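You operate a simulated robot arm through the tools that you are given. There is no shell and no other tool. Be economical: measure what you need, move in short steps, check, and stop when the job is done.

You are at the controls of a simulated robot arm. One attempt, no reset.

## Task
Set the roller stand to 90 cm and raise both guides.
Fine: loosen the stand's clamp lever and tighten it again.

The check looks at the end state, three seconds after you hand in, the way a careful person would. Anything else that was tipped, shoved, dropped, spilled or broken makes it a failure.

## Robot
A 6-joint arm with a two-finger gripper on a trunk, on a base that drives. Base frame: it is fixed to the floor where the robot stands at the start and does not move with it; the origin is under the middle of the robot, x ahead of it, y to its left, z up. Readings come in mm, rad, newtons and seconds.
It reaches about 1298 mm from its shoulder. Its first joint turns from -2.601 to 2.601 rad. Places, roughly: left guide [1000, 300, 800]; right guide [600, 300, 800]; stand clamp lever [700, 300, 500]. Payload 1.57 kg.
Tool frame: the origin (TCP) lies between the finger pads and is the grasp point; the fingertips stand 21 mm ahead of it; z points along the fingers, y is the line along which they close. Largest opening 70 mm; the body of the gripper starts 50 mm behind the TCP.
Orientation is that of the tool frame in the base frame, as a unit quaternion [x, y, z, w]. With the fingers straight down and closing along the base's y, the tool's x points along the base's -x, its y along +y and its z along -z.

## Interface
- The arm moves only by the tool arm_command. Its arguments are lists of equal length, an entry for each row: "translation": the shift along the base's x, y, z in mm, a list of three; "turn": the turn, a rotation vector about the base's x, y, z in rad, a list of three; "gripper": the finger opening in mm, from 0 to 70. In form: {"translation": [[dx, dy, dz], ...], "turn": [[ax, ay, az], ...], "gripper": [gripper, ...]}. A call has 1 to 12 rows; each row shifts and turns the commanded pose from where the row before left it. Each row takes 0.2 s and may step no farther than 50 mm and 0.15 rad from the row before; otherwise, or with a gripper value out of range, the whole call is refused. A pose out of reach is approached as far as the arm can. The call stops where the force on the tool passes 50 N (or 10 N more than at its start, if that is more) or the arm is blocked; 0.2 s more then pass. The fingers move at their own pace and stop on an object; they squeeze with about 29 N. The grip force told is the motor's: it shows also when the fingers shut on nothing. Time passes only in rows, and 0.2 s behind the last, so rows that do not move let the fingers close. The reply holds the time, the measured pose of the TCP, the force on the tool along the base axes, the opening and the grip force, in the units named above and with some noise, with the torque about the TCP (base axes, N m) and any sound that the robot's microphone picked up, and new pictures: "show" is both (left out), scene, wrist or none.
- Cameras (640 x 400 px; columns grow to the right, rows downward): "scene" is now at [24.1, 191.8, 1721.9]; the picture's right is [0.27, -0.96, 0.00], its down [-0.79, -0.22, -0.57] and it looks along [0.55, 0.15, -0.82] (base axes); focal length 294 px, centre (320, 200). "wrist" rides on the gripper at [79, 4, -81] in the tool frame; the picture's right is [-0.05, 1.00, 0.00], its down [-0.67, -0.04, -0.74] and it looks along [-0.74, -0.04, 0.67] (tool axes); focal length 256 px, centre (320, 200). There is no depth. A picture from a camera that has moved, and an enlarged one, comes with that camera's place and axes in the base frame and with its lens.
- raise_lower(by): slides the trunk up (or, below 0, down) by that many mm; the arm and the scene camera ride with it, the base frame stays. It gives what a move gives, with no picture.
- drive_base(legs): drives the robot by 1 to 6 legs, each [ahead, turn to the left] in mm and rad, along the robot's own axes; the way and the turn of a leg run together, so that a leg with both is an arc; at most 1500 mm and 3.142 rad a leg. The arm and the cameras ride along, it lands a little off, and it stops where it bumps. It gives what a move gives, and a new picture of the scene camera.
- head_to(pan, tilt): turns the head with the scene camera to pan (to the left, within 2.705 rad either way) and tilt (down, from -0.506 to 1.204), counted from straight ahead of the robot. It gives what a move gives, and a new picture of the scene camera.
- zoom(camera, box): a new picture of the part [left, top, right, bottom] of that camera's present view, enlarged. It takes no simulated time.
- hand_in(): hands the job in; it is judged then, once.

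Work in short steps. Places have to be worked out from the pictures, the camera data and where the tool is seen: move nearer, look again, correct. Check each grasp and each placing, and mend what went wrong. You have 120 turns and 260 pictures in all, those below and enlarged ones among them. Open the gripper and draw the arm clear of the work before you hand the job in, unless the task says otherwise; then end with one line.

The tools are called as name(argument=value, ...) on one line, values as JSON. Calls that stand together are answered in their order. arm_command: Moves the arm, as the interface text tells. Its arguments: {"type":"object","properties":{"translation":{"type":"array","items":{"type":"array","items":{"type":"number"}}},"turn":{"type":"array","items":{"type":"array","items":{"type":"number"}}},"gripper":{"type":"array","items":{"type":"number"}},"show":{"type":"string","enum":["both","scene","wrist","none"]}},"required":["translation","turn","gripper"]} The other tools are called the same way: raise_lower (by) slides the trunk up or down; drive_base (legs) drives the base; head_to (pan, tilt) turns the head that bears the scene camera; zoom (camera, box) takes an enlarged picture of a part of a camera's view; hand_in () hands the job in.

At the start:

```text
clock: 0.0
ee_pos: [718.9, 302.0, 1069.2]
tcp_rot: [0.001, 1.0, -0.001, 0.001]
wrist_force: [1.1, -0.5, -0.5]
ft_torque: [0.01, -0.02, 0.0]
finger_gap: 70.0
finger_force: 0.0
trunk travel left (down, up): [-750.0, 220.0]
robot x, y, heading: [-1.6, -2.1, -0.001]
head pan, tilt: [0.272, 0.962]
```

scene: 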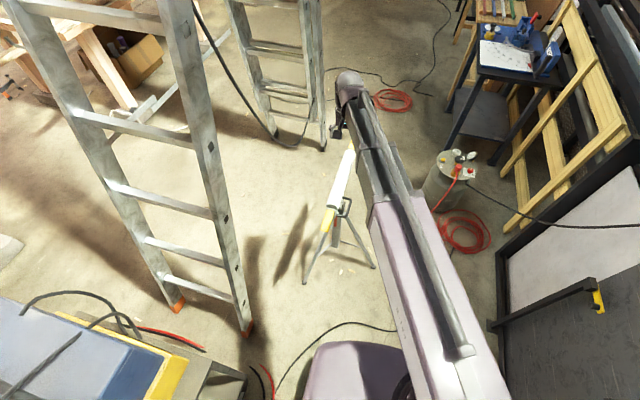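
wrist: 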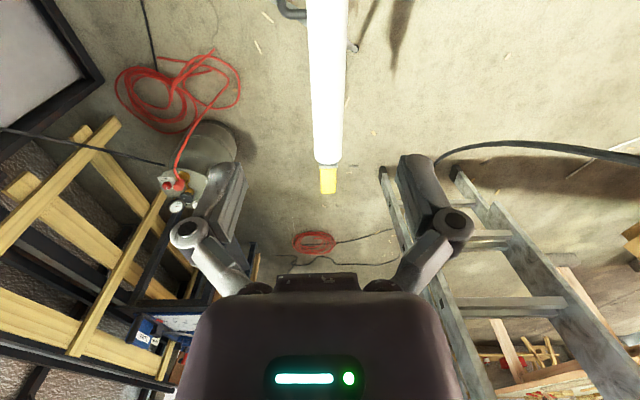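

The stand lies under the arm; I zoom in on it in both views to see its parts.

zoom(camera="scene", box=[270, 130, 430, 290])

zoom(camera="wrist", box=[240, 0, 440, 210])

```text
2.50 times, centred on (350, 210) of scene
camera zoom: at [24.1, 191.8, 1721.9], right [0.27, -0.96, 0.0], down [-0.79, -0.22, -0.57], along [0.55, 0.15, -0.82], focal length 734 px, centre (245, 175)
```

zoom: 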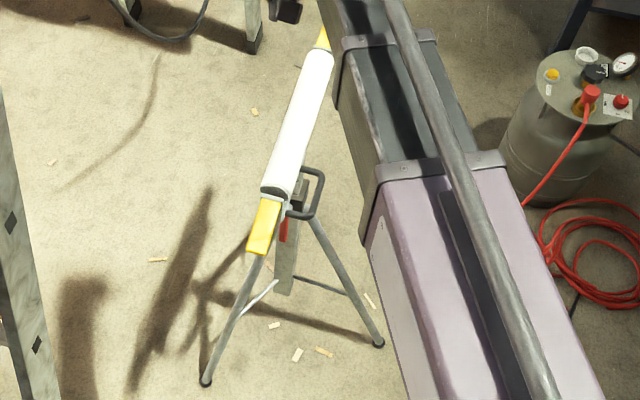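

```text
1.90 times, centred on (340, 105) of wrist
camera zoom: at [637.6, 306.9, 1149.2], right [0.05, 1.0, 0.0], down [0.67, -0.04, 0.74], along [0.74, -0.04, -0.67], focal length 488 px, centre (282, 381)
```

zoom: 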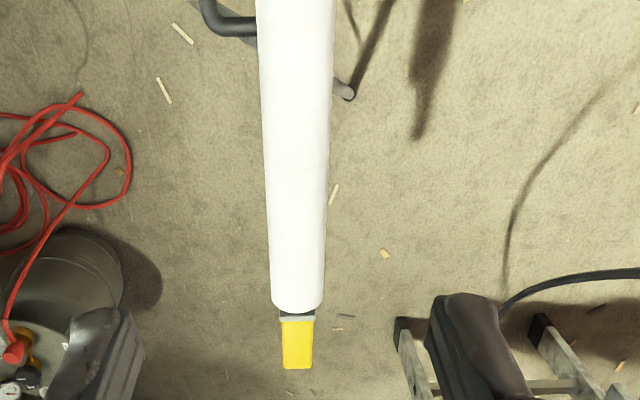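

The red lever is just under the near end, and the black loop handle is on the -y side. I move the arm back and right to uncover the stand.

arm_command(translation=[[-30, -40, 0], [-30, -40, 0], [-30, -40, 0], [-30, -40, 0], [-30, -40, 0], [-30, -40, 0], [-30, -40, 0], [-30, -40, 0], [0, -40, 0], [0, -40, 0]], turn=[[0, 0, 0], [0, 0, 0], [0, 0, 0], [0, 0, 0], [0, 0, 0], [0, 0, 0], [0, 0, 0], [0, 0, 0], [0, 0, 0], [0, 0, 0]], gripper=[70, 70, 70, 70, 70, 70, 70, 70, 70, 70])

```text
clock: 2.2
ee_pos: [537.6, -97.2, 1068.3]
tcp_rot: [-0.001, 1.0, 0.0, 0.0]
wrist_force: [-0.2, -0.4, -0.5]
ft_torque: [0.04, 0.03, 0.01]
finger_gap: 69.9
finger_force: 0.0
out of reach, approached as far as the arm can: row 5, 6, 7, 8
trunk travel left (down, up): [-750.0, 220.0]
robot x, y, heading: [2.2, 1.4, 0.001]
head pan, tilt: [0.272, 0.962]
camera scene: at [24.0, 191.1, 1721.9], right [0.27, -0.96, 0.0], down [-0.79, -0.22, -0.57], along [0.55, 0.15, -0.82], focal length 294 px, centre (320, 200)
camera wrist: at [458.2, -93.3, 1149.3], right [0.05, 1.0, 0.0], down [0.67, -0.04, 0.74], along [0.74, -0.04, -0.67], focal length 256 px, centre (320, 200)
```

scene: 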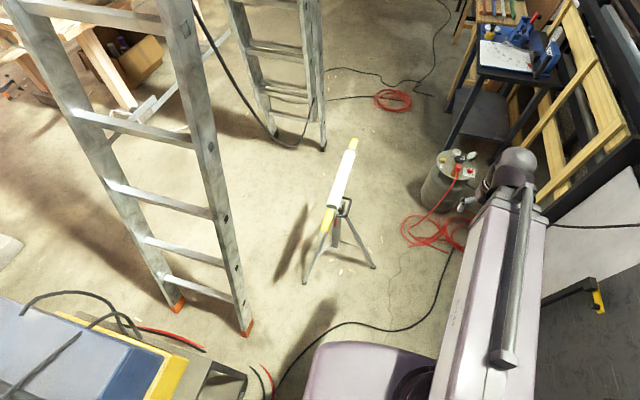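
wrist: 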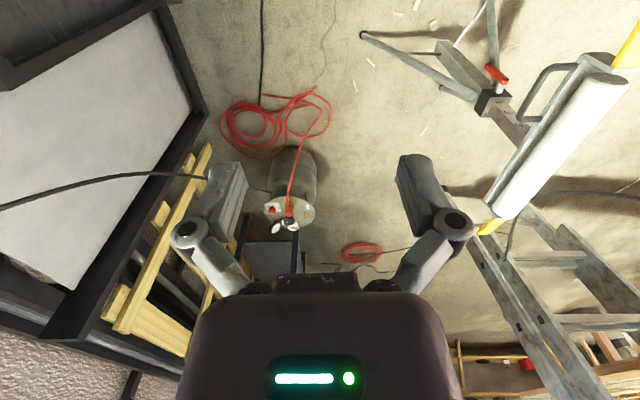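

Now the stand is visible from two directions; enlarging both.

zoom(camera="wrist", box=[420, 0, 640, 240])

zoom(camera="scene", box=[280, 125, 400, 295])

```text
1.67 times, centred on (530, 120) of wrist
camera zoom: at [458.2, -93.3, 1149.3], right [0.05, 1.0, 0.0], down [0.67, -0.04, 0.74], along [0.74, -0.04, -0.67], focal length 427 px, centre (-30, 333)
```

zoom: 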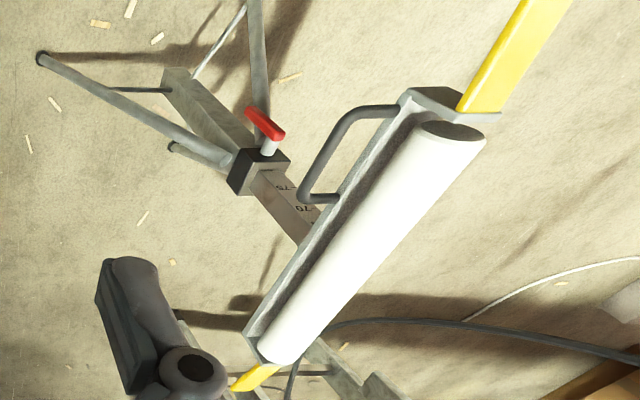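

```text
2.35 times, centred on (340, 210) of scene
camera zoom: at [24.0, 191.1, 1721.9], right [0.27, -0.96, 0.0], down [-0.79, -0.22, -0.57], along [0.55, 0.15, -0.82], focal length 691 px, centre (273, 176)
```

zoom: 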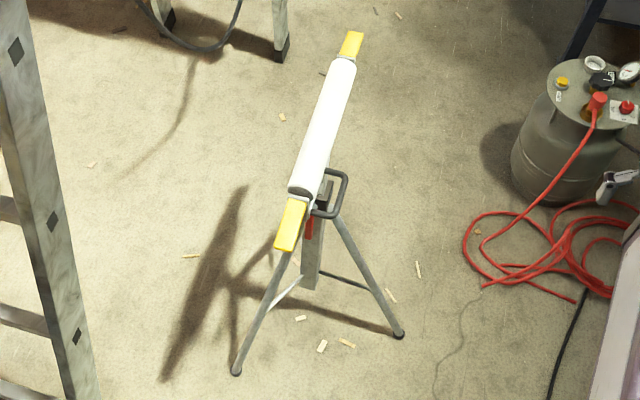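

I judge the lever near (719, 305, 535), the roller from x≈612 to 915 at y≈305, and the folded guides sticking out ~90 mm past its ends. To see the scale and lever properly I lower the trunk, with the arm held clear.

raise_lower(by=-300)

head_to(pan=0.3, tilt=0.75)

```text
clock: 5.2
ee_pos: [539.3, -96.7, 768.0]
tcp_rot: [0.0, 1.0, 0.0, 0.0]
wrist_force: [0.1, -0.3, -0.2]
ft_torque: [0.03, 0.0, 0.01]
finger_gap: 70.0
finger_force: 0.1
trunk travel left (down, up): [-450.0, 520.0]
robot x, y, heading: [-3.2, -2.7, -0.003]
head pan, tilt: [0.272, 0.962]
```

```text
clock: 5.9
ee_pos: [538.4, -96.5, 768.5]
tcp_rot: [-0.001, 1.0, 0.0, 0.0]
wrist_force: [-0.7, -0.5, 0.5]
ft_torque: [-0.01, 0.0, 0.0]
finger_gap: 69.9
finger_force: 0.1
trunk travel left (down, up): [-450.0, 520.0]
robot x, y, heading: [-1.7, 1.2, 0.0]
head pan, tilt: [0.3, 0.75]
camera scene: at [33.9, 196.9, 1438.3], right [0.3, -0.96, 0.0], down [-0.65, -0.2, -0.73], along [0.7, 0.22, -0.68], focal length 294 px, centre (320, 200)
```

scene: 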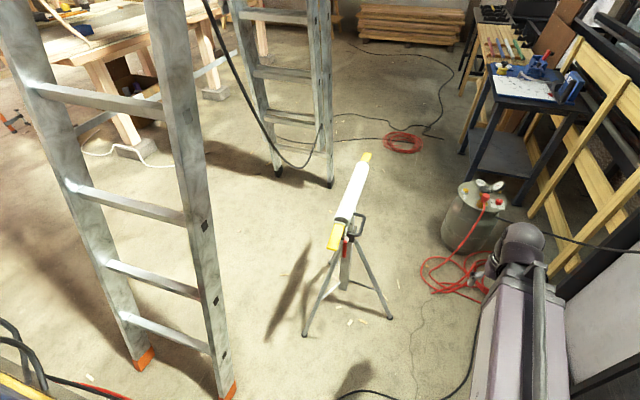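

Clear. I yaw the tool toward the stand to look at the post from the front-right.

arm_command(translation=[[0, 0, 0], [0, 0, 0], [0, 0, 0], [0, 0, 0], [0, 0, 0], [0, 0, 0]], turn=[[0, 0, 0.14], [0, 0, 0.14], [0, 0, 0.14], [0, 0, 0.14], [0, 0, 0.14], [0, 0, 0.14]], gripper=[70, 70, 70, 70, 70, 70], show="wrist")

```text
clock: 7.3
ee_pos: [538.9, -99.4, 768.7]
tcp_rot: [-0.41, 0.912, -0.001, -0.001]
wrist_force: [0.3, -0.4, 0.6]
ft_torque: [-0.02, 0.02, 0.0]
finger_gap: 69.9
finger_force: 0.1
trunk travel left (down, up): [-450.0, 520.0]
robot x, y, heading: [1.6, 1.1, -0.0]
head pan, tilt: [0.3, 0.75]
camera wrist: at [481.7, -153.7, 849.3], right [-0.71, 0.7, 0.0], down [0.47, 0.47, 0.74], along [0.52, 0.53, -0.67], focal length 256 px, centre (320, 200)
```

wrist: 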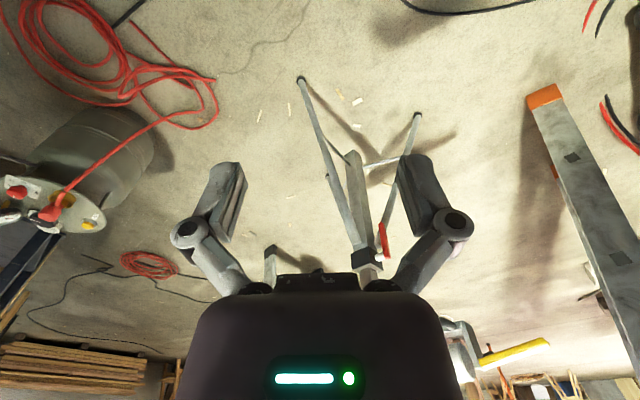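

The gripper hides the post; pitching the fingers forward will put the post in the free part of the (inverted) picture.

arm_command(translation=[[0, 0, 0], [0, 0, 0], [0, 0, 0], [0, 0, 0]], turn=[[0.1, -0.1, 0], [0.1, -0.1, 0], [0.1, -0.1, 0], [0.1, -0.1, 0]], gripper=[70, 70, 70, 70], show="wrist")

```text
clock: 8.3
ee_pos: [573.6, -109.2, 796.9]
tcp_rot: [-0.392, 0.876, 0.101, 0.261]
wrist_force: [0.0, -1.4, -0.3]
ft_torque: [-0.01, -0.01, -0.02]
finger_gap: 70.3
finger_force: 0.1
out of reach, approached as far as the arm can: row 1, 2, 3, 4
trunk travel left (down, up): [-450.0, 520.0]
robot x, y, heading: [2.4, -1.9, 0.003]
head pan, tilt: [0.3, 0.75]
camera wrist: at [495.5, -186.3, 823.0], right [-0.71, 0.71, 0.0], down [0.11, 0.12, 0.99], along [0.7, 0.7, -0.16], focal length 256 px, centre (320, 200)
```

wrist: 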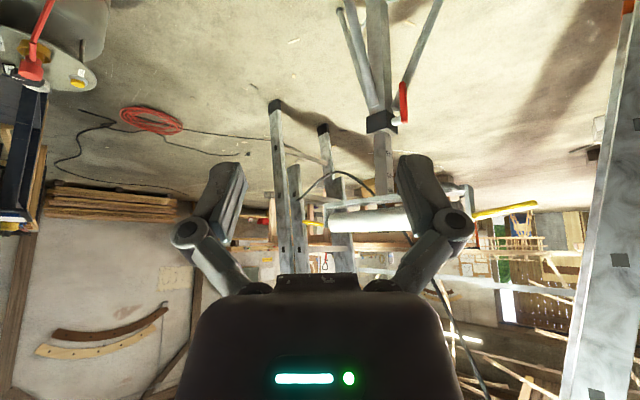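

zoom(camera="wrist", box=[330, 70, 460, 240])

zoom(camera="scene", box=[310, 140, 400, 300])

```text
2.35 times, centred on (395, 155) of wrist
camera zoom: at [495.5, -186.3, 823.0], right [-0.71, 0.71, 0.0], down [0.11, 0.12, 0.99], along [0.7, 0.7, -0.16], focal length 602 px, centre (144, 306)
```

zoom: 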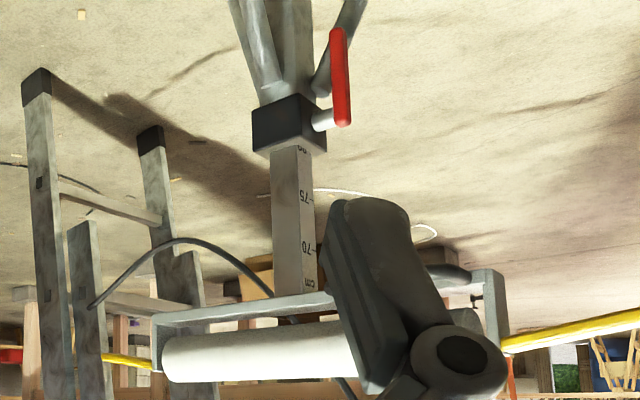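

```text
2.50 times, centred on (355, 220) of scene
camera zoom: at [33.9, 197.0, 1438.3], right [0.3, -0.96, 0.0], down [-0.65, -0.2, -0.73], along [0.7, 0.22, -0.68], focal length 734 px, centre (232, 150)
```

zoom: 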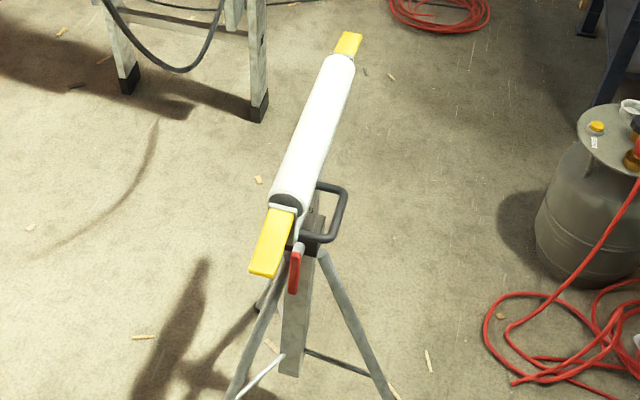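

The scale (-x face) reads 70 at the top, then 75, with 80 at the clamp's upper edge, so the stand must go up about 100 mm. The lever hangs from a pivot near (745, 305, 565), pointing down. I now reorient the tool to point forward with the camera on top: un-pitch, then yaw round.

arm_command(translation=[[20, 0, 0], [20, 0, 0], [20, 0, 0], [20, 0, 0], [0, 0, 0], [0, 0, 0], [0, 0, 0], [0, 0, 0], [0, 0, 0], [0, 0, 0], [0, 0, 0], [0, 0, 0]], turn=[[-0.1, 0.1, 0], [-0.1, 0.1, 0], [-0.1, 0.1, 0], [-0.1, 0.1, 0], [0, 0, 0.14], [0, 0, 0.14], [0, 0, 0.14], [0, 0, 0.14], [0, 0, 0.14], [0, 0, 0.14], [0, 0, 0.14], [0, 0, 0.14]], gripper=[70, 70, 70, 70, 70, 70, 70, 70, 70, 70, 70, 70], show="scene")

arm_command(translation=[[0, 0, 0], [0, 0, 0], [0, 0, 0], [0, 0, 0], [0, 0, 0]], turn=[[0, 0, 0.14], [0, 0, 0.14], [0, 0, 0.14], [0, 0, 0.14], [0, 0, 0.06]], gripper=[70, 70, 70, 70, 70], show="none")

```text
clock: 10.9
ee_pos: [654.0, -107.5, 768.5]
tcp_rot: [0.831, -0.557, -0.001, 0.0]
wrist_force: [-0.3, -0.3, -0.7]
ft_torque: [-0.01, 0.01, 0.03]
finger_gap: 69.8
finger_force: 0.0
out of reach, approached as far as the arm can: row 1, 2, 3, 5
trunk travel left (down, up): [-450.0, 520.0]
robot x, y, heading: [-0.1, -2.0, 0.0]
head pan, tilt: [0.3, 0.75]
camera scene: at [34.0, 196.9, 1438.3], right [0.3, -0.96, 0.0], down [-0.65, -0.2, -0.73], along [0.7, 0.22, -0.68], focal length 294 px, centre (320, 200)
```

scene: 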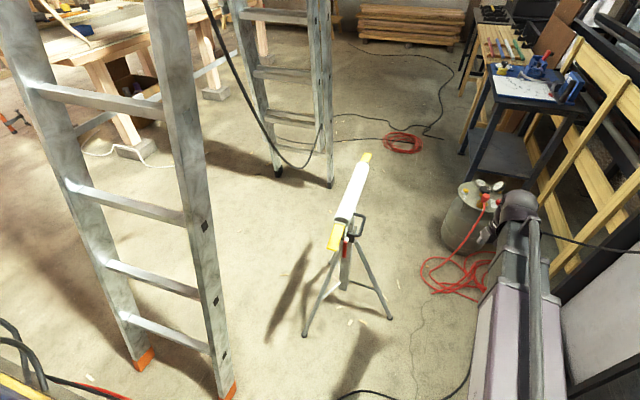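

```text
clock: 12.1
ee_pos: [654.3, -110.5, 768.5]
tcp_rot: [0.961, -0.277, 0.0, 0.0]
wrist_force: [0.2, -0.9, 0.3]
ft_torque: [-0.01, 0.0, -0.03]
finger_gap: 70.1
finger_force: 0.2
trunk travel left (down, up): [-450.0, 520.0]
robot x, y, heading: [0.9, -2.4, 0.003]
head pan, tilt: [0.3, 0.75]
```

Still 0.56 rad short in yaw; finishing that and then pitching the fingers up to horizontal while moving forward.

arm_command(translation=[[0, 0, 0], [0, 0, 0], [0, 0, 0], [0, 0, 0], [10, 0, 0], [10, 0, 0], [10, 0, 0], [10, 0, 0], [10, 0, 0]], turn=[[0, 0, 0.14], [0, 0, 0.14], [0, 0, 0.14], [0, 0, 0.14], [0, -0.143, 0], [0, -0.143, 0], [0, -0.143, 0], [0, -0.143, 0], [0, -0.143, 0]], gripper=[70, 70, 70, 70, 70, 70, 70, 70, 70], show="none")

arm_command(translation=[[10, 0, 0], [10, 0, 0], [10, 0, 0], [0, 0, 0], [0, 0, 0], [0, 0, 0]], turn=[[0, -0.143, 0], [0, -0.143, 0], [0, -0.143, 0], [0, -0.143, 0], [0, -0.143, 0], [0, -0.143, 0]], gripper=[70, 70, 70, 70, 70, 70])

```text
clock: 14.1
ee_pos: [710.0, -74.8, 813.8]
tcp_rot: [0.926, -0.141, 0.347, -0.047]
wrist_force: [-0.1, -0.2, -0.5]
ft_torque: [-0.03, -0.04, -0.01]
finger_gap: 70.0
finger_force: 0.2
out of reach, approached as far as the arm can: row 2, 3, 4, 6, 7, 8, 9
trunk travel left (down, up): [-450.0, 520.0]
robot x, y, heading: [0.8, -1.2, 0.001]
head pan, tilt: [0.3, 0.75]
```

```text
clock: 15.5
ee_pos: [743.7, -9.4, 955.4]
tcp_rot: [0.698, -0.109, 0.701, -0.097]
wrist_force: [-0.3, 0.1, 0.2]
ft_torque: [0.01, 0.02, -0.01]
finger_gap: 70.3
finger_force: 0.1
out of reach, approached as far as the arm can: row 1, 2, 3, 4, 5, 6
trunk travel left (down, up): [-450.0, 520.0]
robot x, y, heading: [2.1, -1.6, 0.002]
head pan, tilt: [0.3, 0.75]
camera scene: at [34.0, 196.8, 1438.3], right [0.3, -0.96, 0.0], down [-0.65, -0.2, -0.73], along [0.7, 0.22, -0.68], focal length 294 px, centre (320, 200)
camera wrist: at [661.3, -36.0, 1029.2], right [-0.01, -0.94, -0.34], down [-0.74, 0.24, -0.63], along [0.67, 0.24, -0.7], focal length 256 px, centre (320, 200)
```

scene: 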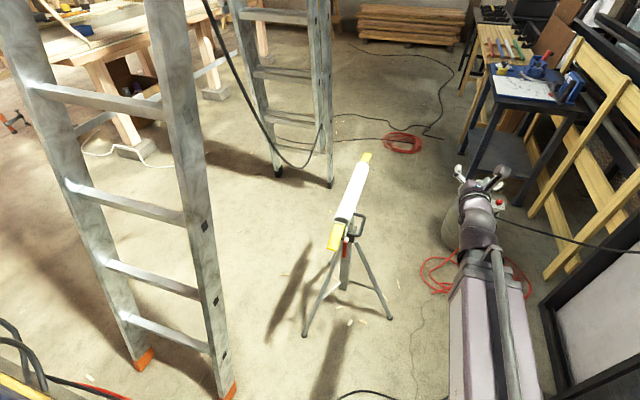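
wrist: 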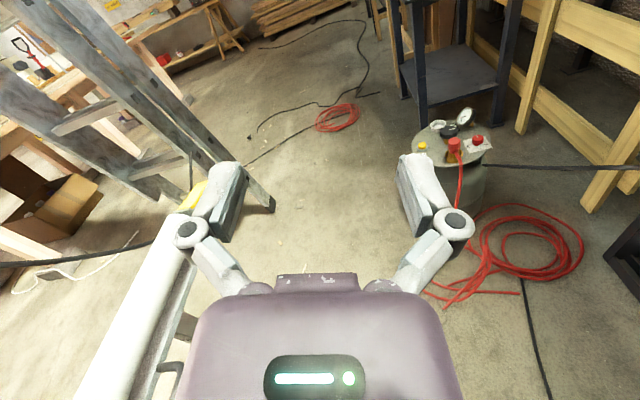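

The arm can't fold close enough for a forward-pointing tool here, so I need more standoff. I look behind the robot before backing up.

head_to(pan=2.7, tilt=0.7)

head_to(pan=-2.7, tilt=0.7)

```text
clock: 17.7
ee_pos: [743.1, -10.5, 954.1]
tcp_rot: [0.699, -0.109, 0.7, -0.098]
wrist_force: [0.0, -0.6, -0.3]
ft_torque: [0.02, -0.03, -0.01]
finger_gap: 70.2
finger_force: 0.0
trunk travel left (down, up): [-450.0, 520.0]
robot x, y, heading: [0.3, -2.0, -0.003]
head pan, tilt: [2.7, 0.7]
camera scene: at [-122.0, 208.8, 1442.5], right [0.43, 0.9, 0.0], down [0.58, -0.28, -0.76], along [-0.69, 0.33, -0.64], focal length 294 px, centre (320, 200)
```

scene: 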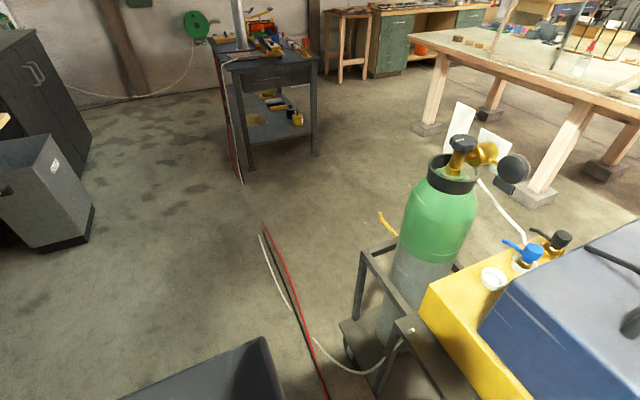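

```text
clock: 21.9
ee_pos: [744.0, -11.5, 954.5]
tcp_rot: [0.699, -0.108, 0.7, -0.097]
wrist_force: [-0.3, -0.5, -0.5]
ft_torque: [0.0, -0.01, -0.04]
finger_gap: 70.1
finger_force: 0.1
trunk travel left (down, up): [-450.0, 520.0]
robot x, y, heading: [-0.7, 1.0, 0.006]
head pan, tilt: [-2.7, 0.7]
camera scene: at [-122.0, 136.1, 1442.5], right [-0.43, 0.9, 0.0], down [0.58, 0.28, -0.76], along [-0.69, -0.33, -0.64], focal length 294 px, centre (320, 200)
```

scene: 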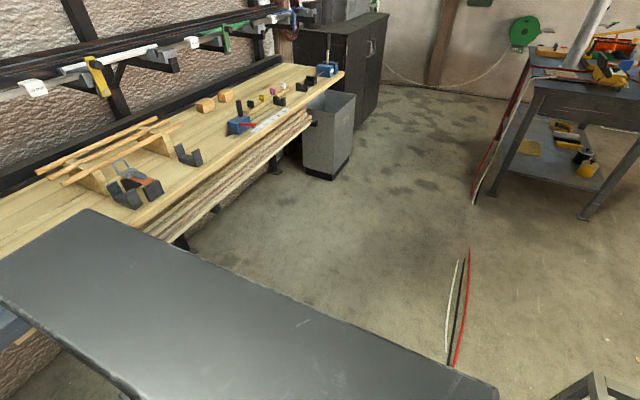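

Straight behind is clear (own rear deck, hoses off at y>400, cart at y>600). I back up 250 mm and turn the head back to the stand.

drive_base(legs=[[-250, 0]])

head_to(pan=0.25, tilt=0.7)

```text
clock: 24.2
ee_pos: [492.5, -16.1, 954.1]
tcp_rot: [0.699, -0.112, 0.7, -0.095]
wrist_force: [-0.2, -0.4, -0.4]
ft_torque: [0.0, 0.02, 0.0]
finger_gap: 69.6
finger_force: 0.1
trunk travel left (down, up): [-450.0, 520.0]
robot x, y, heading: [-254.9, -1.2, -0.01]
head pan, tilt: [-2.7, 0.7]
stopped in leg 1: the robot was blocked; the commanded pose is now the measured one
camera scene: at [-371.9, 136.9, 1442.5], right [-0.42, 0.91, 0.0], down [0.59, 0.27, -0.76], along [-0.69, -0.32, -0.64], focal length 294 px, centre (320, 200)
```

scene: 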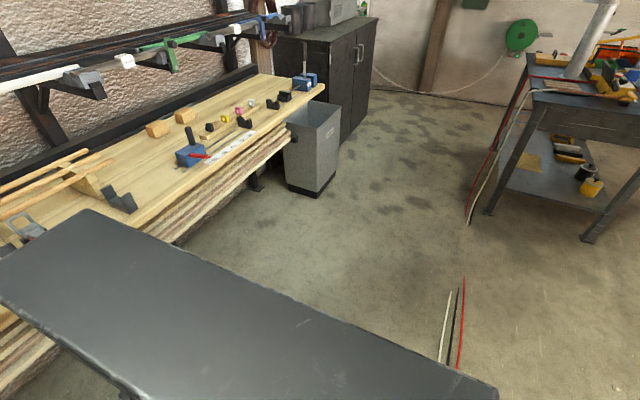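

```text
clock: 26.8
ee_pos: [491.8, -15.7, 954.2]
tcp_rot: [0.699, -0.112, 0.7, -0.095]
wrist_force: [-0.8, -0.5, -0.1]
ft_torque: [0.0, 0.02, -0.01]
finger_gap: 69.9
finger_force: 0.0
trunk travel left (down, up): [-450.0, 520.0]
robot x, y, heading: [-247.7, -3.8, -0.01]
head pan, tilt: [0.25, 0.7]
camera scene: at [-212.2, 192.6, 1442.6], right [0.24, -0.97, 0.0], down [-0.63, -0.15, -0.77], along [0.74, 0.18, -0.64], focal length 294 px, centre (320, 200)
```

scene: 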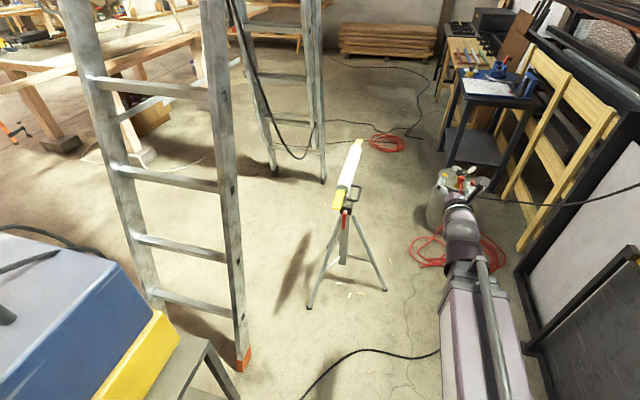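

Roll is 0.29 rad off upright. I correct it, lower the trunk 300, and move toward a viewing spot in front-right of the clamp.

arm_command(translation=[[30, 0, 0], [30, 0, 0], [10, 0, 0]], turn=[[-0.147, 0, 0], [-0.147, 0, 0], [0, 0, 0.02]], gripper=[70, 70, 70], show="none")

raise_lower(by=-330)

arm_command(translation=[[0, 40, -10], [0, 40, -10], [0, 40, -10], [0, 40, -10], [0, 40, 0]], turn=[[0, 0, 0], [0, 0, 0], [0, 0, 0], [0, 0, 0], [0, 0, 0]], gripper=[70, 70, 70, 70, 70])

```text
clock: 27.6
ee_pos: [554.7, -16.7, 956.6]
tcp_rot: [0.704, -0.005, 0.71, 0.006]
wrist_force: [0.8, -0.3, -0.4]
ft_torque: [0.0, 0.02, -0.02]
finger_gap: 69.8
finger_force: 0.0
out of reach, approached as far as the arm can: row 3
trunk travel left (down, up): [-450.0, 520.0]
robot x, y, heading: [-253.2, -4.3, -0.008]
head pan, tilt: [0.25, 0.7]
```

```text
clock: 30.8
ee_pos: [555.2, -16.9, 625.8]
tcp_rot: [0.704, -0.005, 0.71, 0.006]
wrist_force: [0.4, -0.3, 0.0]
ft_torque: [0.01, -0.04, 0.01]
finger_gap: 70.0
finger_force: 0.0
trunk travel left (down, up): [-120.0, 850.0]
robot x, y, heading: [-249.2, -0.1, -0.009]
head pan, tilt: [0.25, 0.7]
```

```text
clock: 32.0
ee_pos: [556.1, 129.5, 624.9]
tcp_rot: [0.708, 0.001, 0.706, -0.023]
wrist_force: [0.0, 0.0, 1.8]
ft_torque: [-0.08, 0.1, 0.01]
finger_gap: 70.0
finger_force: 0.0
out of reach, approached as far as the arm can: row 1, 2, 3, 4
trunk travel left (down, up): [-120.0, 850.0]
robot x, y, heading: [-250.1, -4.8, -0.009]
head pan, tilt: [0.25, 0.7]
camera scene: at [-212.2, 192.5, 1112.6], right [0.24, -0.97, 0.0], down [-0.63, -0.15, -0.77], along [0.74, 0.18, -0.64], focal length 294 px, centre (320, 200)
camera wrist: at [475.2, 119.8, 703.3], right [0.04, -1.0, -0.09], down [-0.75, 0.03, -0.66], along [0.66, 0.09, -0.74], focal length 256 px, centre (320, 200)
```

scene: 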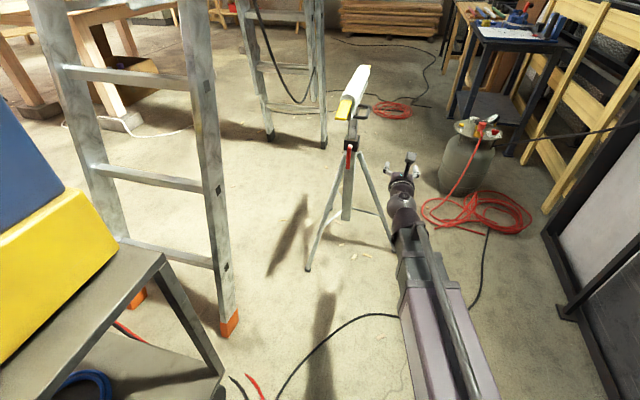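
wrist: 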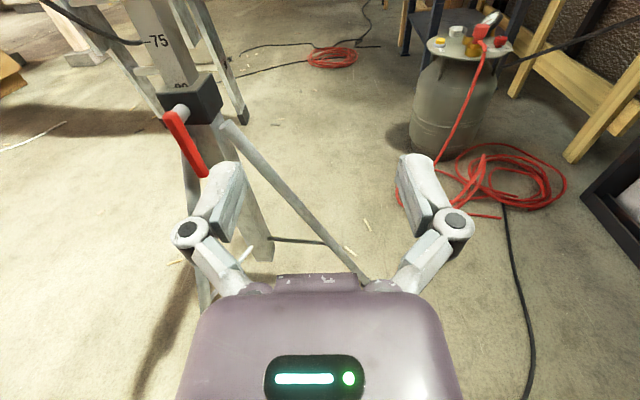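

Very good view of the clamp now; enlarging.

zoom(camera="wrist", box=[110, 0, 270, 200])

zoom(camera="scene", box=[300, 55, 420, 235])

```text
2.00 times, centred on (190, 100) of wrist
camera zoom: at [475.2, 119.8, 703.3], right [0.04, -1.0, -0.09], down [-0.75, 0.03, -0.66], along [0.66, 0.09, -0.74], focal length 512 px, centre (580, 400)
```

zoom: 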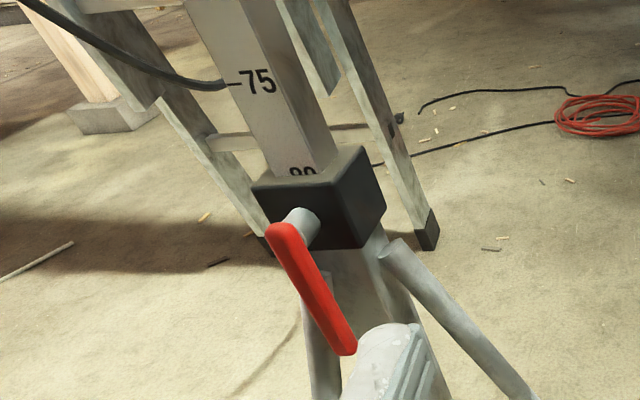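

```text
2.22 times, centred on (360, 145) of scene
camera zoom: at [-212.2, 192.5, 1112.6], right [0.24, -0.97, 0.0], down [-0.63, -0.15, -0.77], along [0.74, 0.18, -0.64], focal length 652 px, centre (231, 322)
```

zoom: 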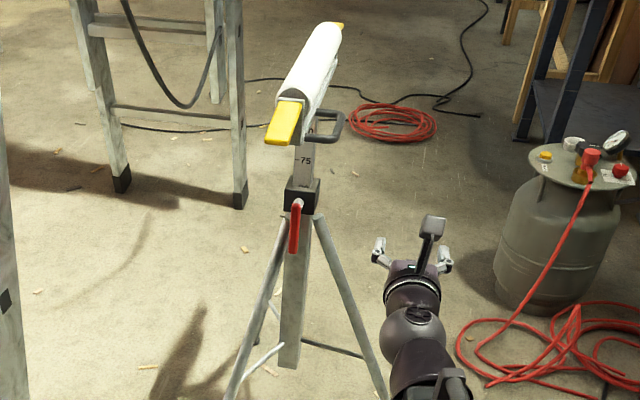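

The clamp upper edge reads about 80. Lever bar: x≈723, y≈308, pivot z≈573, tip z≈484; the left leg is close on its +y side, so I'll grip around z≈520 with a narrow opening. First a standoff in front of it.

arm_command(translation=[[20, 20, -15], [20, 20, -15], [0, 20, -10], [0, 20, -10], [0, 20, -10]], turn=[[0, 0, 0], [0, 0, 0], [0, 0, 0], [0, 0, 0], [0, 0, 0]], gripper=[30, 30, 30, 30, 30], show="wrist")

```text
clock: 33.2
ee_pos: [595.6, 230.2, 624.4]
tcp_rot: [0.707, 0.013, 0.707, -0.013]
wrist_force: [0.9, -0.2, 0.6]
ft_torque: [-0.01, -0.02, 0.02]
finger_gap: 30.0
finger_force: 0.0
out of reach, approached as far as the arm can: row 1, 2, 3, 4, 5
trunk travel left (down, up): [-120.0, 850.0]
robot x, y, heading: [-250.6, -2.0, -0.008]
head pan, tilt: [0.25, 0.7]
camera wrist: at [513.9, 223.1, 703.8], right [0.04, -1.0, -0.05], down [-0.74, 0.01, -0.67], along [0.67, 0.06, -0.74], focal length 256 px, centre (320, 200)
```

wrist: 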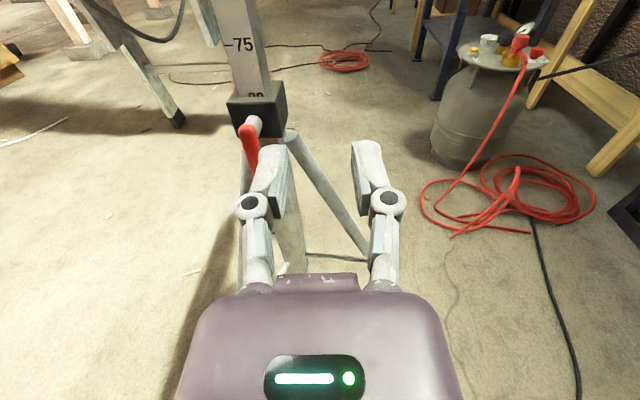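

The arm is fold-limited at this height; lowering the trunk another 110 brings z≈520 into its comfortable zone.

raise_lower(by=-105)

arm_command(translation=[[0, 0, 0]], turn=[[0, 0, 0]], gripper=[30], show="none")

```text
clock: 34.6
ee_pos: [596.1, 228.6, 519.8]
tcp_rot: [0.706, 0.013, 0.708, -0.012]
wrist_force: [-0.6, -0.1, -0.3]
ft_torque: [0.02, -0.02, 0.03]
finger_gap: 30.0
finger_force: 0.1
trunk travel left (down, up): [-15.0, 955.0]
robot x, y, heading: [-252.1, -2.9, -0.008]
head pan, tilt: [0.25, 0.7]
```

```text
clock: 35.0
ee_pos: [595.9, 229.4, 519.5]
tcp_rot: [0.705, 0.013, 0.709, -0.011]
wrist_force: [-0.1, 0.6, -0.7]
ft_torque: [0.02, 0.0, 0.02]
finger_gap: 30.2
finger_force: 0.1
trunk travel left (down, up): [-15.0, 955.0]
robot x, y, heading: [-249.1, -2.5, -0.008]
head pan, tilt: [0.25, 0.7]
```

arm_command(translation=[[20, 25, 0], [20, 25, 0], [20, 25, 0]], turn=[[0, 0, -0.034], [0, 0, 0], [0, 0, 0]], gripper=[30, 30, 30])

```text
clock: 35.8
ee_pos: [655.0, 307.2, 520.4]
tcp_rot: [0.707, 0.002, 0.707, -0.001]
wrist_force: [0.2, 1.0, -0.4]
ft_torque: [0.01, 0.03, 0.03]
finger_gap: 30.0
finger_force: 0.1
trunk travel left (down, up): [-15.0, 955.0]
robot x, y, heading: [-251.1, 0.2, -0.01]
head pan, tilt: [0.25, 0.7]
camera scene: at [-212.2, 192.6, 1007.6], right [0.24, -0.97, 0.0], down [-0.63, -0.15, -0.77], along [0.74, 0.18, -0.64], focal length 294 px, centre (320, 200)
camera wrist: at [573.5, 302.9, 598.8], right [0.0, -1.0, -0.05], down [-0.74, 0.03, -0.67], along [0.67, 0.04, -0.74], focal length 256 px, centre (320, 200)
```

scene: 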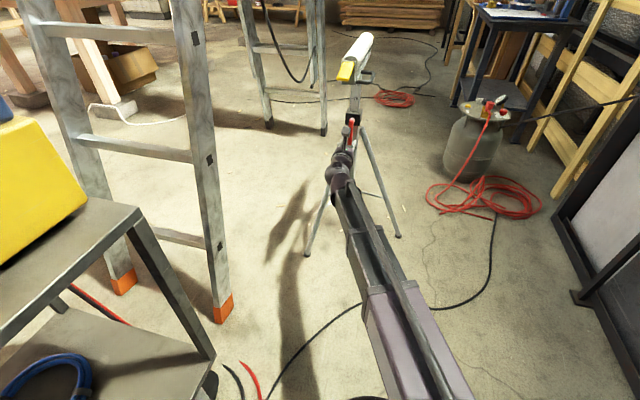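
wrist: 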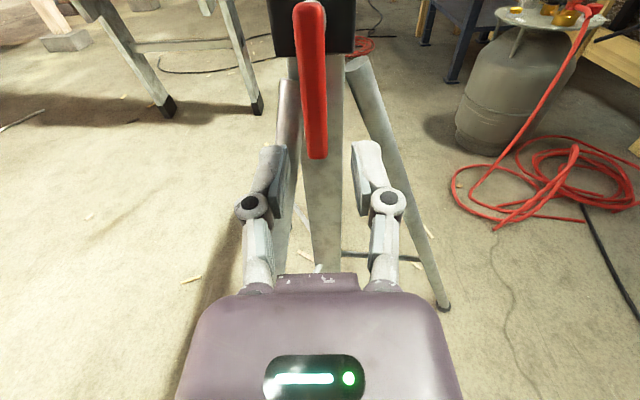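

The lever lines up between the fingers (its centre y≈311). I advance to x≈706 with a 26 mm opening, slightly above mid-bar, then look.

arm_command(translation=[[18, 4, 0], [18, 0, 0], [14, 0, 0]], turn=[[0, 0, 0], [0, 0, 0], [0, 0, 0]], gripper=[26, 26, 26], show="wrist")

```text
clock: 36.6
ee_pos: [705.1, 310.1, 519.9]
tcp_rot: [0.707, 0.002, 0.707, -0.001]
wrist_force: [-0.5, -0.1, 0.7]
ft_torque: [0.03, 0.0, -0.01]
finger_gap: 25.8
finger_force: 0.2
trunk travel left (down, up): [-15.0, 955.0]
robot x, y, heading: [-250.3, 2.3, -0.012]
head pan, tilt: [0.25, 0.7]
camera wrist: at [623.0, 305.7, 598.6], right [0.0, -1.0, -0.05], down [-0.74, 0.03, -0.67], along [0.67, 0.04, -0.74], focal length 256 px, centre (320, 200)
```

wrist: 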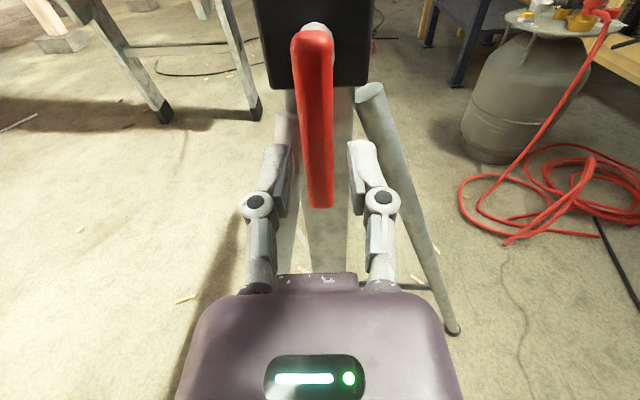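

Fingers flank the bar; closing on it.

arm_command(translation=[[2, 0, 0], [0, 0, 0], [0, 0, 0]], turn=[[0, 0, 0], [0, 0, 0], [0, 0, 0]], gripper=[16, 8, 8], show="wrist")

```text
clock: 37.4
ee_pos: [706.2, 308.3, 519.6]
tcp_rot: [0.707, 0.0, 0.707, 0.0]
wrist_force: [-28.8, -6.0, -6.2]
ft_torque: [0.17, 0.17, -0.21]
finger_gap: 9.5
finger_force: 0.8
trunk travel left (down, up): [-15.0, 955.0]
robot x, y, heading: [-250.9, 0.2, -0.011]
head pan, tilt: [0.25, 0.7]
camera wrist: at [623.9, 304.4, 599.0], right [0.0, -1.0, -0.05], down [-0.74, 0.03, -0.67], along [0.67, 0.04, -0.74], focal length 256 px, centre (320, 200)
```

wrist: 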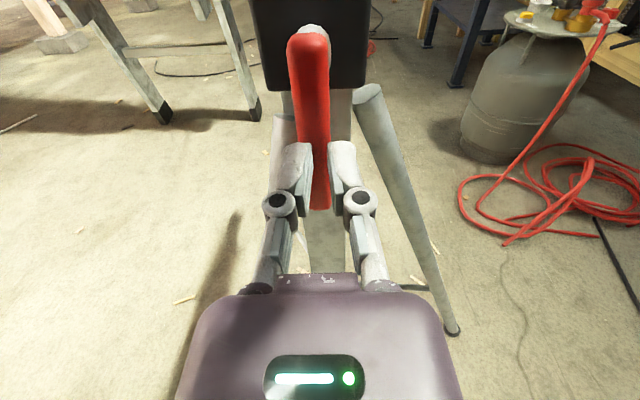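

A 29 N push in -x appeared and the grip is light, so the tips press on something. I back off a little to check.

arm_command(translation=[[-3, 0, 0], [0, 0, 0]], turn=[[0, 0, 0], [0, 0, 0]], gripper=[4, 0], show="none")

zoom(camera="wrist", box=[230, 80, 410, 240])

```text
clock: 38.0
ee_pos: [705.0, 309.4, 520.0]
tcp_rot: [0.707, 0.001, 0.708, 0.0]
wrist_force: [0.0, -0.1, -0.3]
ft_torque: [-0.01, 0.01, -0.01]
finger_gap: 0.2
finger_force: 28.4
trunk travel left (down, up): [-15.0, 955.0]
robot x, y, heading: [-252.5, -2.1, -0.01]
head pan, tilt: [0.25, 0.7]
```

```text
2.50 times, centred on (320, 160) of wrist
camera zoom: at [622.8, 304.9, 598.7], right [0.0, -1.0, -0.05], down [-0.74, 0.03, -0.67], along [0.67, 0.04, -0.74], focal length 640 px, centre (320, 300)
```

zoom: 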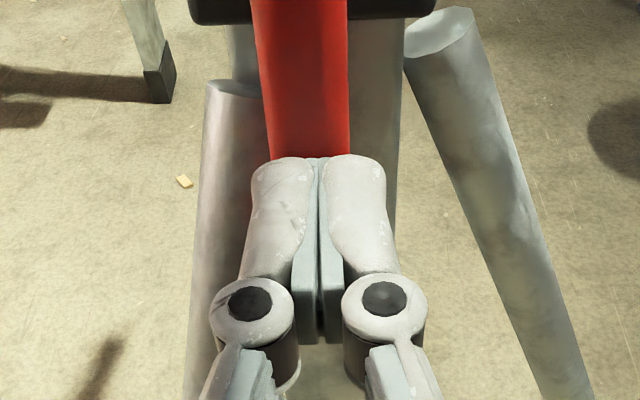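

The fingers closed fully in front of the bar: its front face is at about x≈727, deeper than I thought. I back off, open to 27, shift y +2, and go in to x≈714 (tips 735).

arm_command(translation=[[-15, 2, 2], [0, 0, 0], [10, 0, 0], [9, 0, 0], [5, 0, 0]], turn=[[0, 0, 0], [0, 0, 0], [0, 0, 0], [0, 0, 0], [0, 0, 0]], gripper=[27, 27, 27, 27, 27], show="wrist")

```text
clock: 39.2
ee_pos: [715.2, 310.8, 520.6]
tcp_rot: [0.706, 0.001, 0.709, 0.0]
wrist_force: [-0.3, -0.2, 0.4]
ft_torque: [0.01, -0.03, 0.02]
finger_gap: 26.9
finger_force: 0.1
trunk travel left (down, up): [-15.0, 955.0]
robot x, y, heading: [-249.8, -0.6, -0.011]
head pan, tilt: [0.25, 0.7]
camera wrist: at [632.0, 307.2, 598.9], right [0.0, -1.0, -0.05], down [-0.74, 0.03, -0.67], along [0.67, 0.04, -0.74], focal length 256 px, centre (320, 200)
```

wrist: 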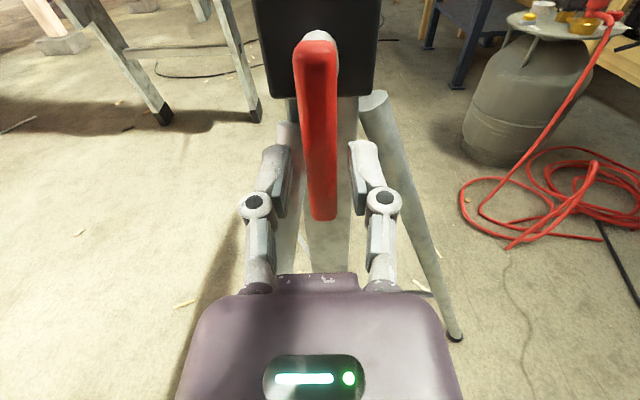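

No contact; close and feel.

arm_command(translation=[[0, 0, 0], [0, 0, 0], [0, 0, 0]], turn=[[0, 0, 0], [0, 0, 0], [0, 0, 0]], gripper=[18, 10, 6], show="wrist")

```text
clock: 40.0
ee_pos: [714.8, 311.2, 519.3]
tcp_rot: [0.706, 0.0, 0.708, 0.001]
wrist_force: [0.1, -2.2, -0.4]
ft_torque: [0.11, -0.09, -0.16]
finger_gap: 15.7
finger_force: 31.6
trunk travel left (down, up): [-15.0, 955.0]
robot x, y, heading: [-250.1, -4.0, -0.015]
head pan, tilt: [0.25, 0.7]
camera wrist: at [631.9, 306.9, 598.9], right [0.0, -1.0, -0.05], down [-0.74, 0.03, -0.67], along [0.67, 0.04, -0.74], focal length 256 px, centre (320, 200)
```

wrist: 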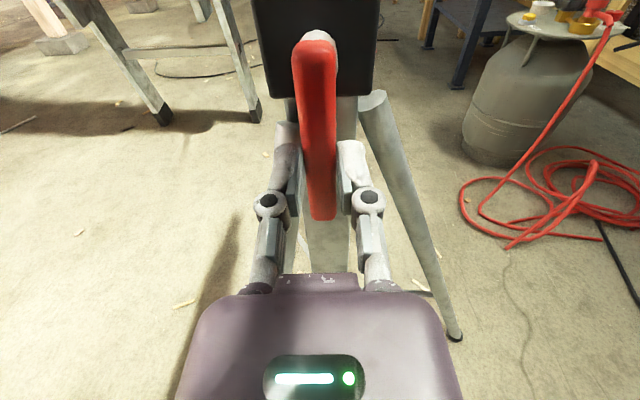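

Firm grip on the lever (15.7 mm). Turning it counter-clockwise seen from the front (tip toward -y), about a pivot 43 mm above, 0.3 rad to start.

arm_command(translation=[[0, -4.3, 0.2], [0, -4.25, 0.6], [0, -4.2, 1.1]], turn=[[-0.1, 0, 0], [-0.1, 0, 0], [-0.1, 0, 0]], gripper=[6, 6, 6], show="wrist")

```text
clock: 40.8
ee_pos: [713.5, 300.0, 522.1]
tcp_rot: [0.697, 0.109, 0.701, 0.106]
wrist_force: [-4.4, 12.9, 13.2]
ft_torque: [-0.31, 0.2, 0.0]
finger_gap: 15.9
finger_force: 31.7
out of reach, approached as far as the arm can: row 1
trunk travel left (down, up): [-15.0, 955.0]
robot x, y, heading: [-249.8, -1.1, -0.01]
head pan, tilt: [0.25, 0.7]
camera wrist: at [631.4, 318.7, 598.0], right [0.0, -0.97, 0.25], down [-0.74, -0.17, -0.65], along [0.67, -0.18, -0.72], focal length 256 px, centre (320, 200)
```

wrist: 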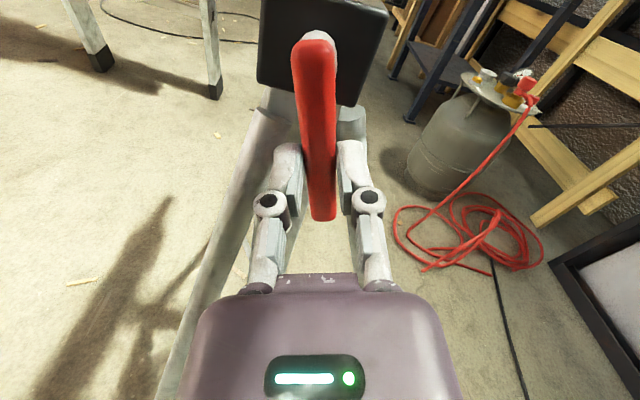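

Lever follows (0.3 rad) with modest resistance. Continuing another 0.5 rad along the arc.

arm_command(translation=[[0, -4.0, 1.7], [0, -3.8, 1.9], [0, -3.6, 2.2], [0, -3.3, 2.6], [0, -3.1, 2.9]], turn=[[-0.1, 0, 0], [-0.1, 0, 0], [-0.1, 0, 0], [-0.1, 0, 0], [-0.1, 0, 0]], gripper=[6, 6, 6, 6, 6], show="wrist")

```text
clock: 42.0
ee_pos: [712.6, 279.5, 520.1]
tcp_rot: [0.649, 0.277, 0.652, 0.275]
wrist_force: [9.6, 8.9, 25.1]
ft_torque: [0.49, -0.53, 0.1]
finger_gap: 17.2
finger_force: 31.8
out of reach, approached as far as the arm can: row 2, 4, 5
trunk travel left (down, up): [-15.0, 955.0]
robot x, y, heading: [-248.0, 0.1, -0.011]
head pan, tilt: [0.25, 0.7]
camera wrist: at [630.4, 333.3, 579.6], right [0.0, -0.73, 0.68], down [-0.74, -0.46, -0.49], along [0.67, -0.51, -0.54], focal length 256 px, centre (320, 200)
```

wrist: 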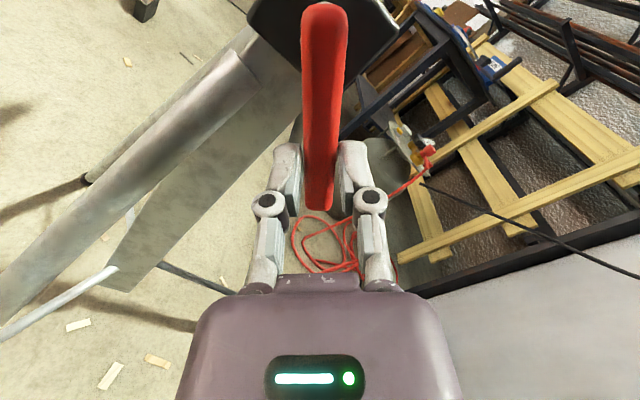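

The lever is at about 0.8 rad, but the tool sits 13 mm lower than commanded (reach-limited). I test whether it can move up along the arc.

arm_command(translation=[[0, 0, 4], [0, 0, 4]], turn=[[0, 0, 0], [0, 0, 0]], gripper=[6, 6], show="scene")

zoom(camera="scene", box=[290, 20, 430, 200])

```text
clock: 42.6
ee_pos: [713.4, 278.6, 521.3]
tcp_rot: [0.649, 0.277, 0.653, 0.275]
wrist_force: [12.0, 7.8, 24.1]
ft_torque: [0.51, -0.5, 0.19]
finger_gap: 16.5
finger_force: 32.2
out of reach, approached as far as the arm can: row 1, 2
trunk travel left (down, up): [-15.0, 955.0]
robot x, y, heading: [-248.8, -0.0, -0.01]
head pan, tilt: [0.25, 0.7]
camera scene: at [-213.8, 192.3, 1007.8], right [0.24, -0.97, 0.0], down [-0.62, -0.15, -0.77], along [0.74, 0.18, -0.64], focal length 294 px, centre (320, 200)
```

scene: 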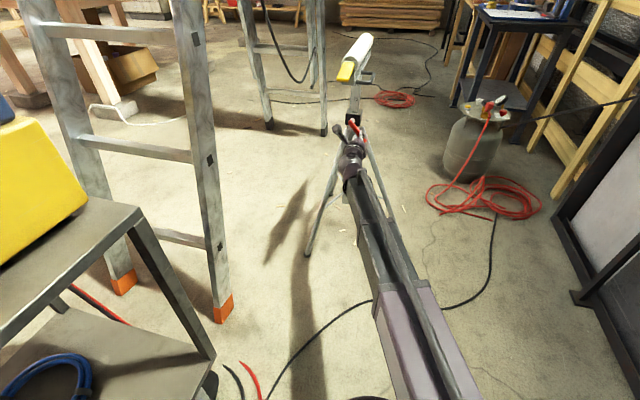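

```text
2.22 times, centred on (360, 110) of scene
camera zoom: at [-213.8, 192.3, 1007.8], right [0.24, -0.97, 0.0], down [-0.62, -0.15, -0.77], along [0.74, 0.18, -0.64], focal length 652 px, centre (231, 400)
```

zoom: 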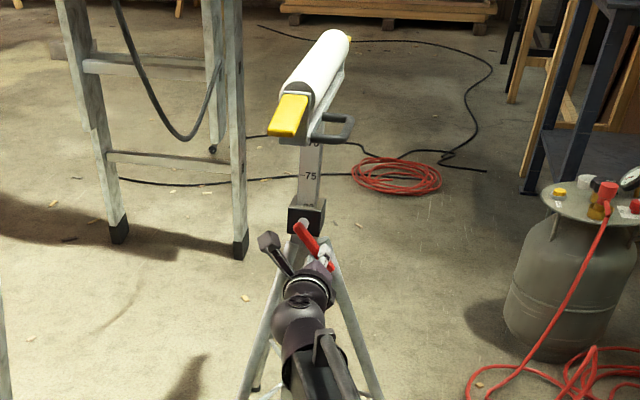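

The lever is now ~45° over. The arm's rolled pose is at its limit, so I'll release, retreat, unroll, and push the lever the rest of the way from below with closed fingers.

arm_command(translation=[[0, 0, 0], [0, 0, 0], [-20, 0, 0], [-20, 0, 0], [-20, 0, 0]], turn=[[0, 0, 0], [0, 0, 0], [0, 0, 0], [0, 0, 0], [0, 0, 0]], gripper=[30, 34, 34, 34, 34], show="wrist")

arm_command(translation=[[0, 0, 0], [0, 0, 0], [0, 0, 0], [0, 0, 0], [0, 0, 0], [0, 0, 0]], turn=[[0.14, 0, 0], [0.14, 0, 0], [0.14, 0, 0], [0.14, 0, 0], [0.14, 0, 0], [0.1, 0, 0]], gripper=[20, 0, 0, 0, 0, 0], show="wrist")

```text
clock: 43.8
ee_pos: [653.7, 278.6, 519.3]
tcp_rot: [0.65, 0.276, 0.652, 0.276]
wrist_force: [0.3, 0.3, -0.6]
ft_torque: [-0.01, 0.0, 0.0]
finger_gap: 34.0
finger_force: 0.1
trunk travel left (down, up): [-15.0, 955.0]
robot x, y, heading: [-251.4, 2.0, -0.013]
head pan, tilt: [0.25, 0.7]
camera wrist: at [571.8, 333.8, 577.5], right [0.0, -0.73, 0.68], down [-0.74, -0.46, -0.49], along [0.67, -0.5, -0.55], focal length 256 px, centre (320, 200)
```

wrist: 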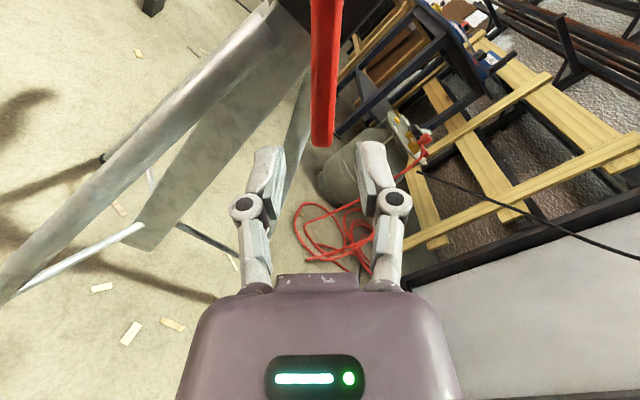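

```text
clock: 45.2
ee_pos: [654.1, 278.9, 520.5]
tcp_rot: [0.706, 0.0, 0.708, -0.001]
wrist_force: [1.1, -0.4, 0.2]
ft_torque: [0.01, -0.01, 0.0]
finger_gap: 0.0
finger_force: 28.5
trunk travel left (down, up): [-15.0, 955.0]
robot x, y, heading: [-250.3, 5.4, -0.01]
head pan, tilt: [0.25, 0.7]
camera wrist: at [572.2, 274.8, 598.8], right [0.0, -1.0, -0.05], down [-0.74, 0.04, -0.67], along [0.67, 0.04, -0.74], focal length 256 px, centre (320, 200)
```

wrist: 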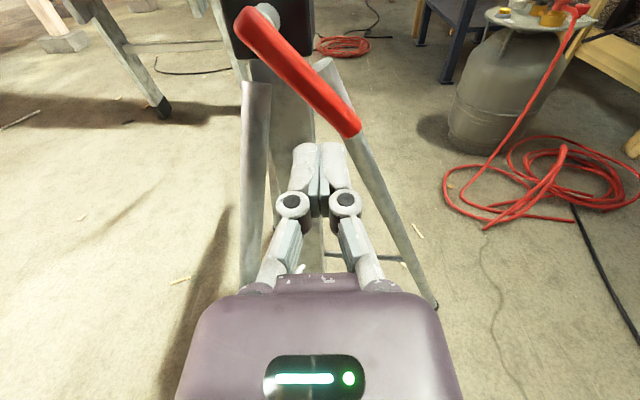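

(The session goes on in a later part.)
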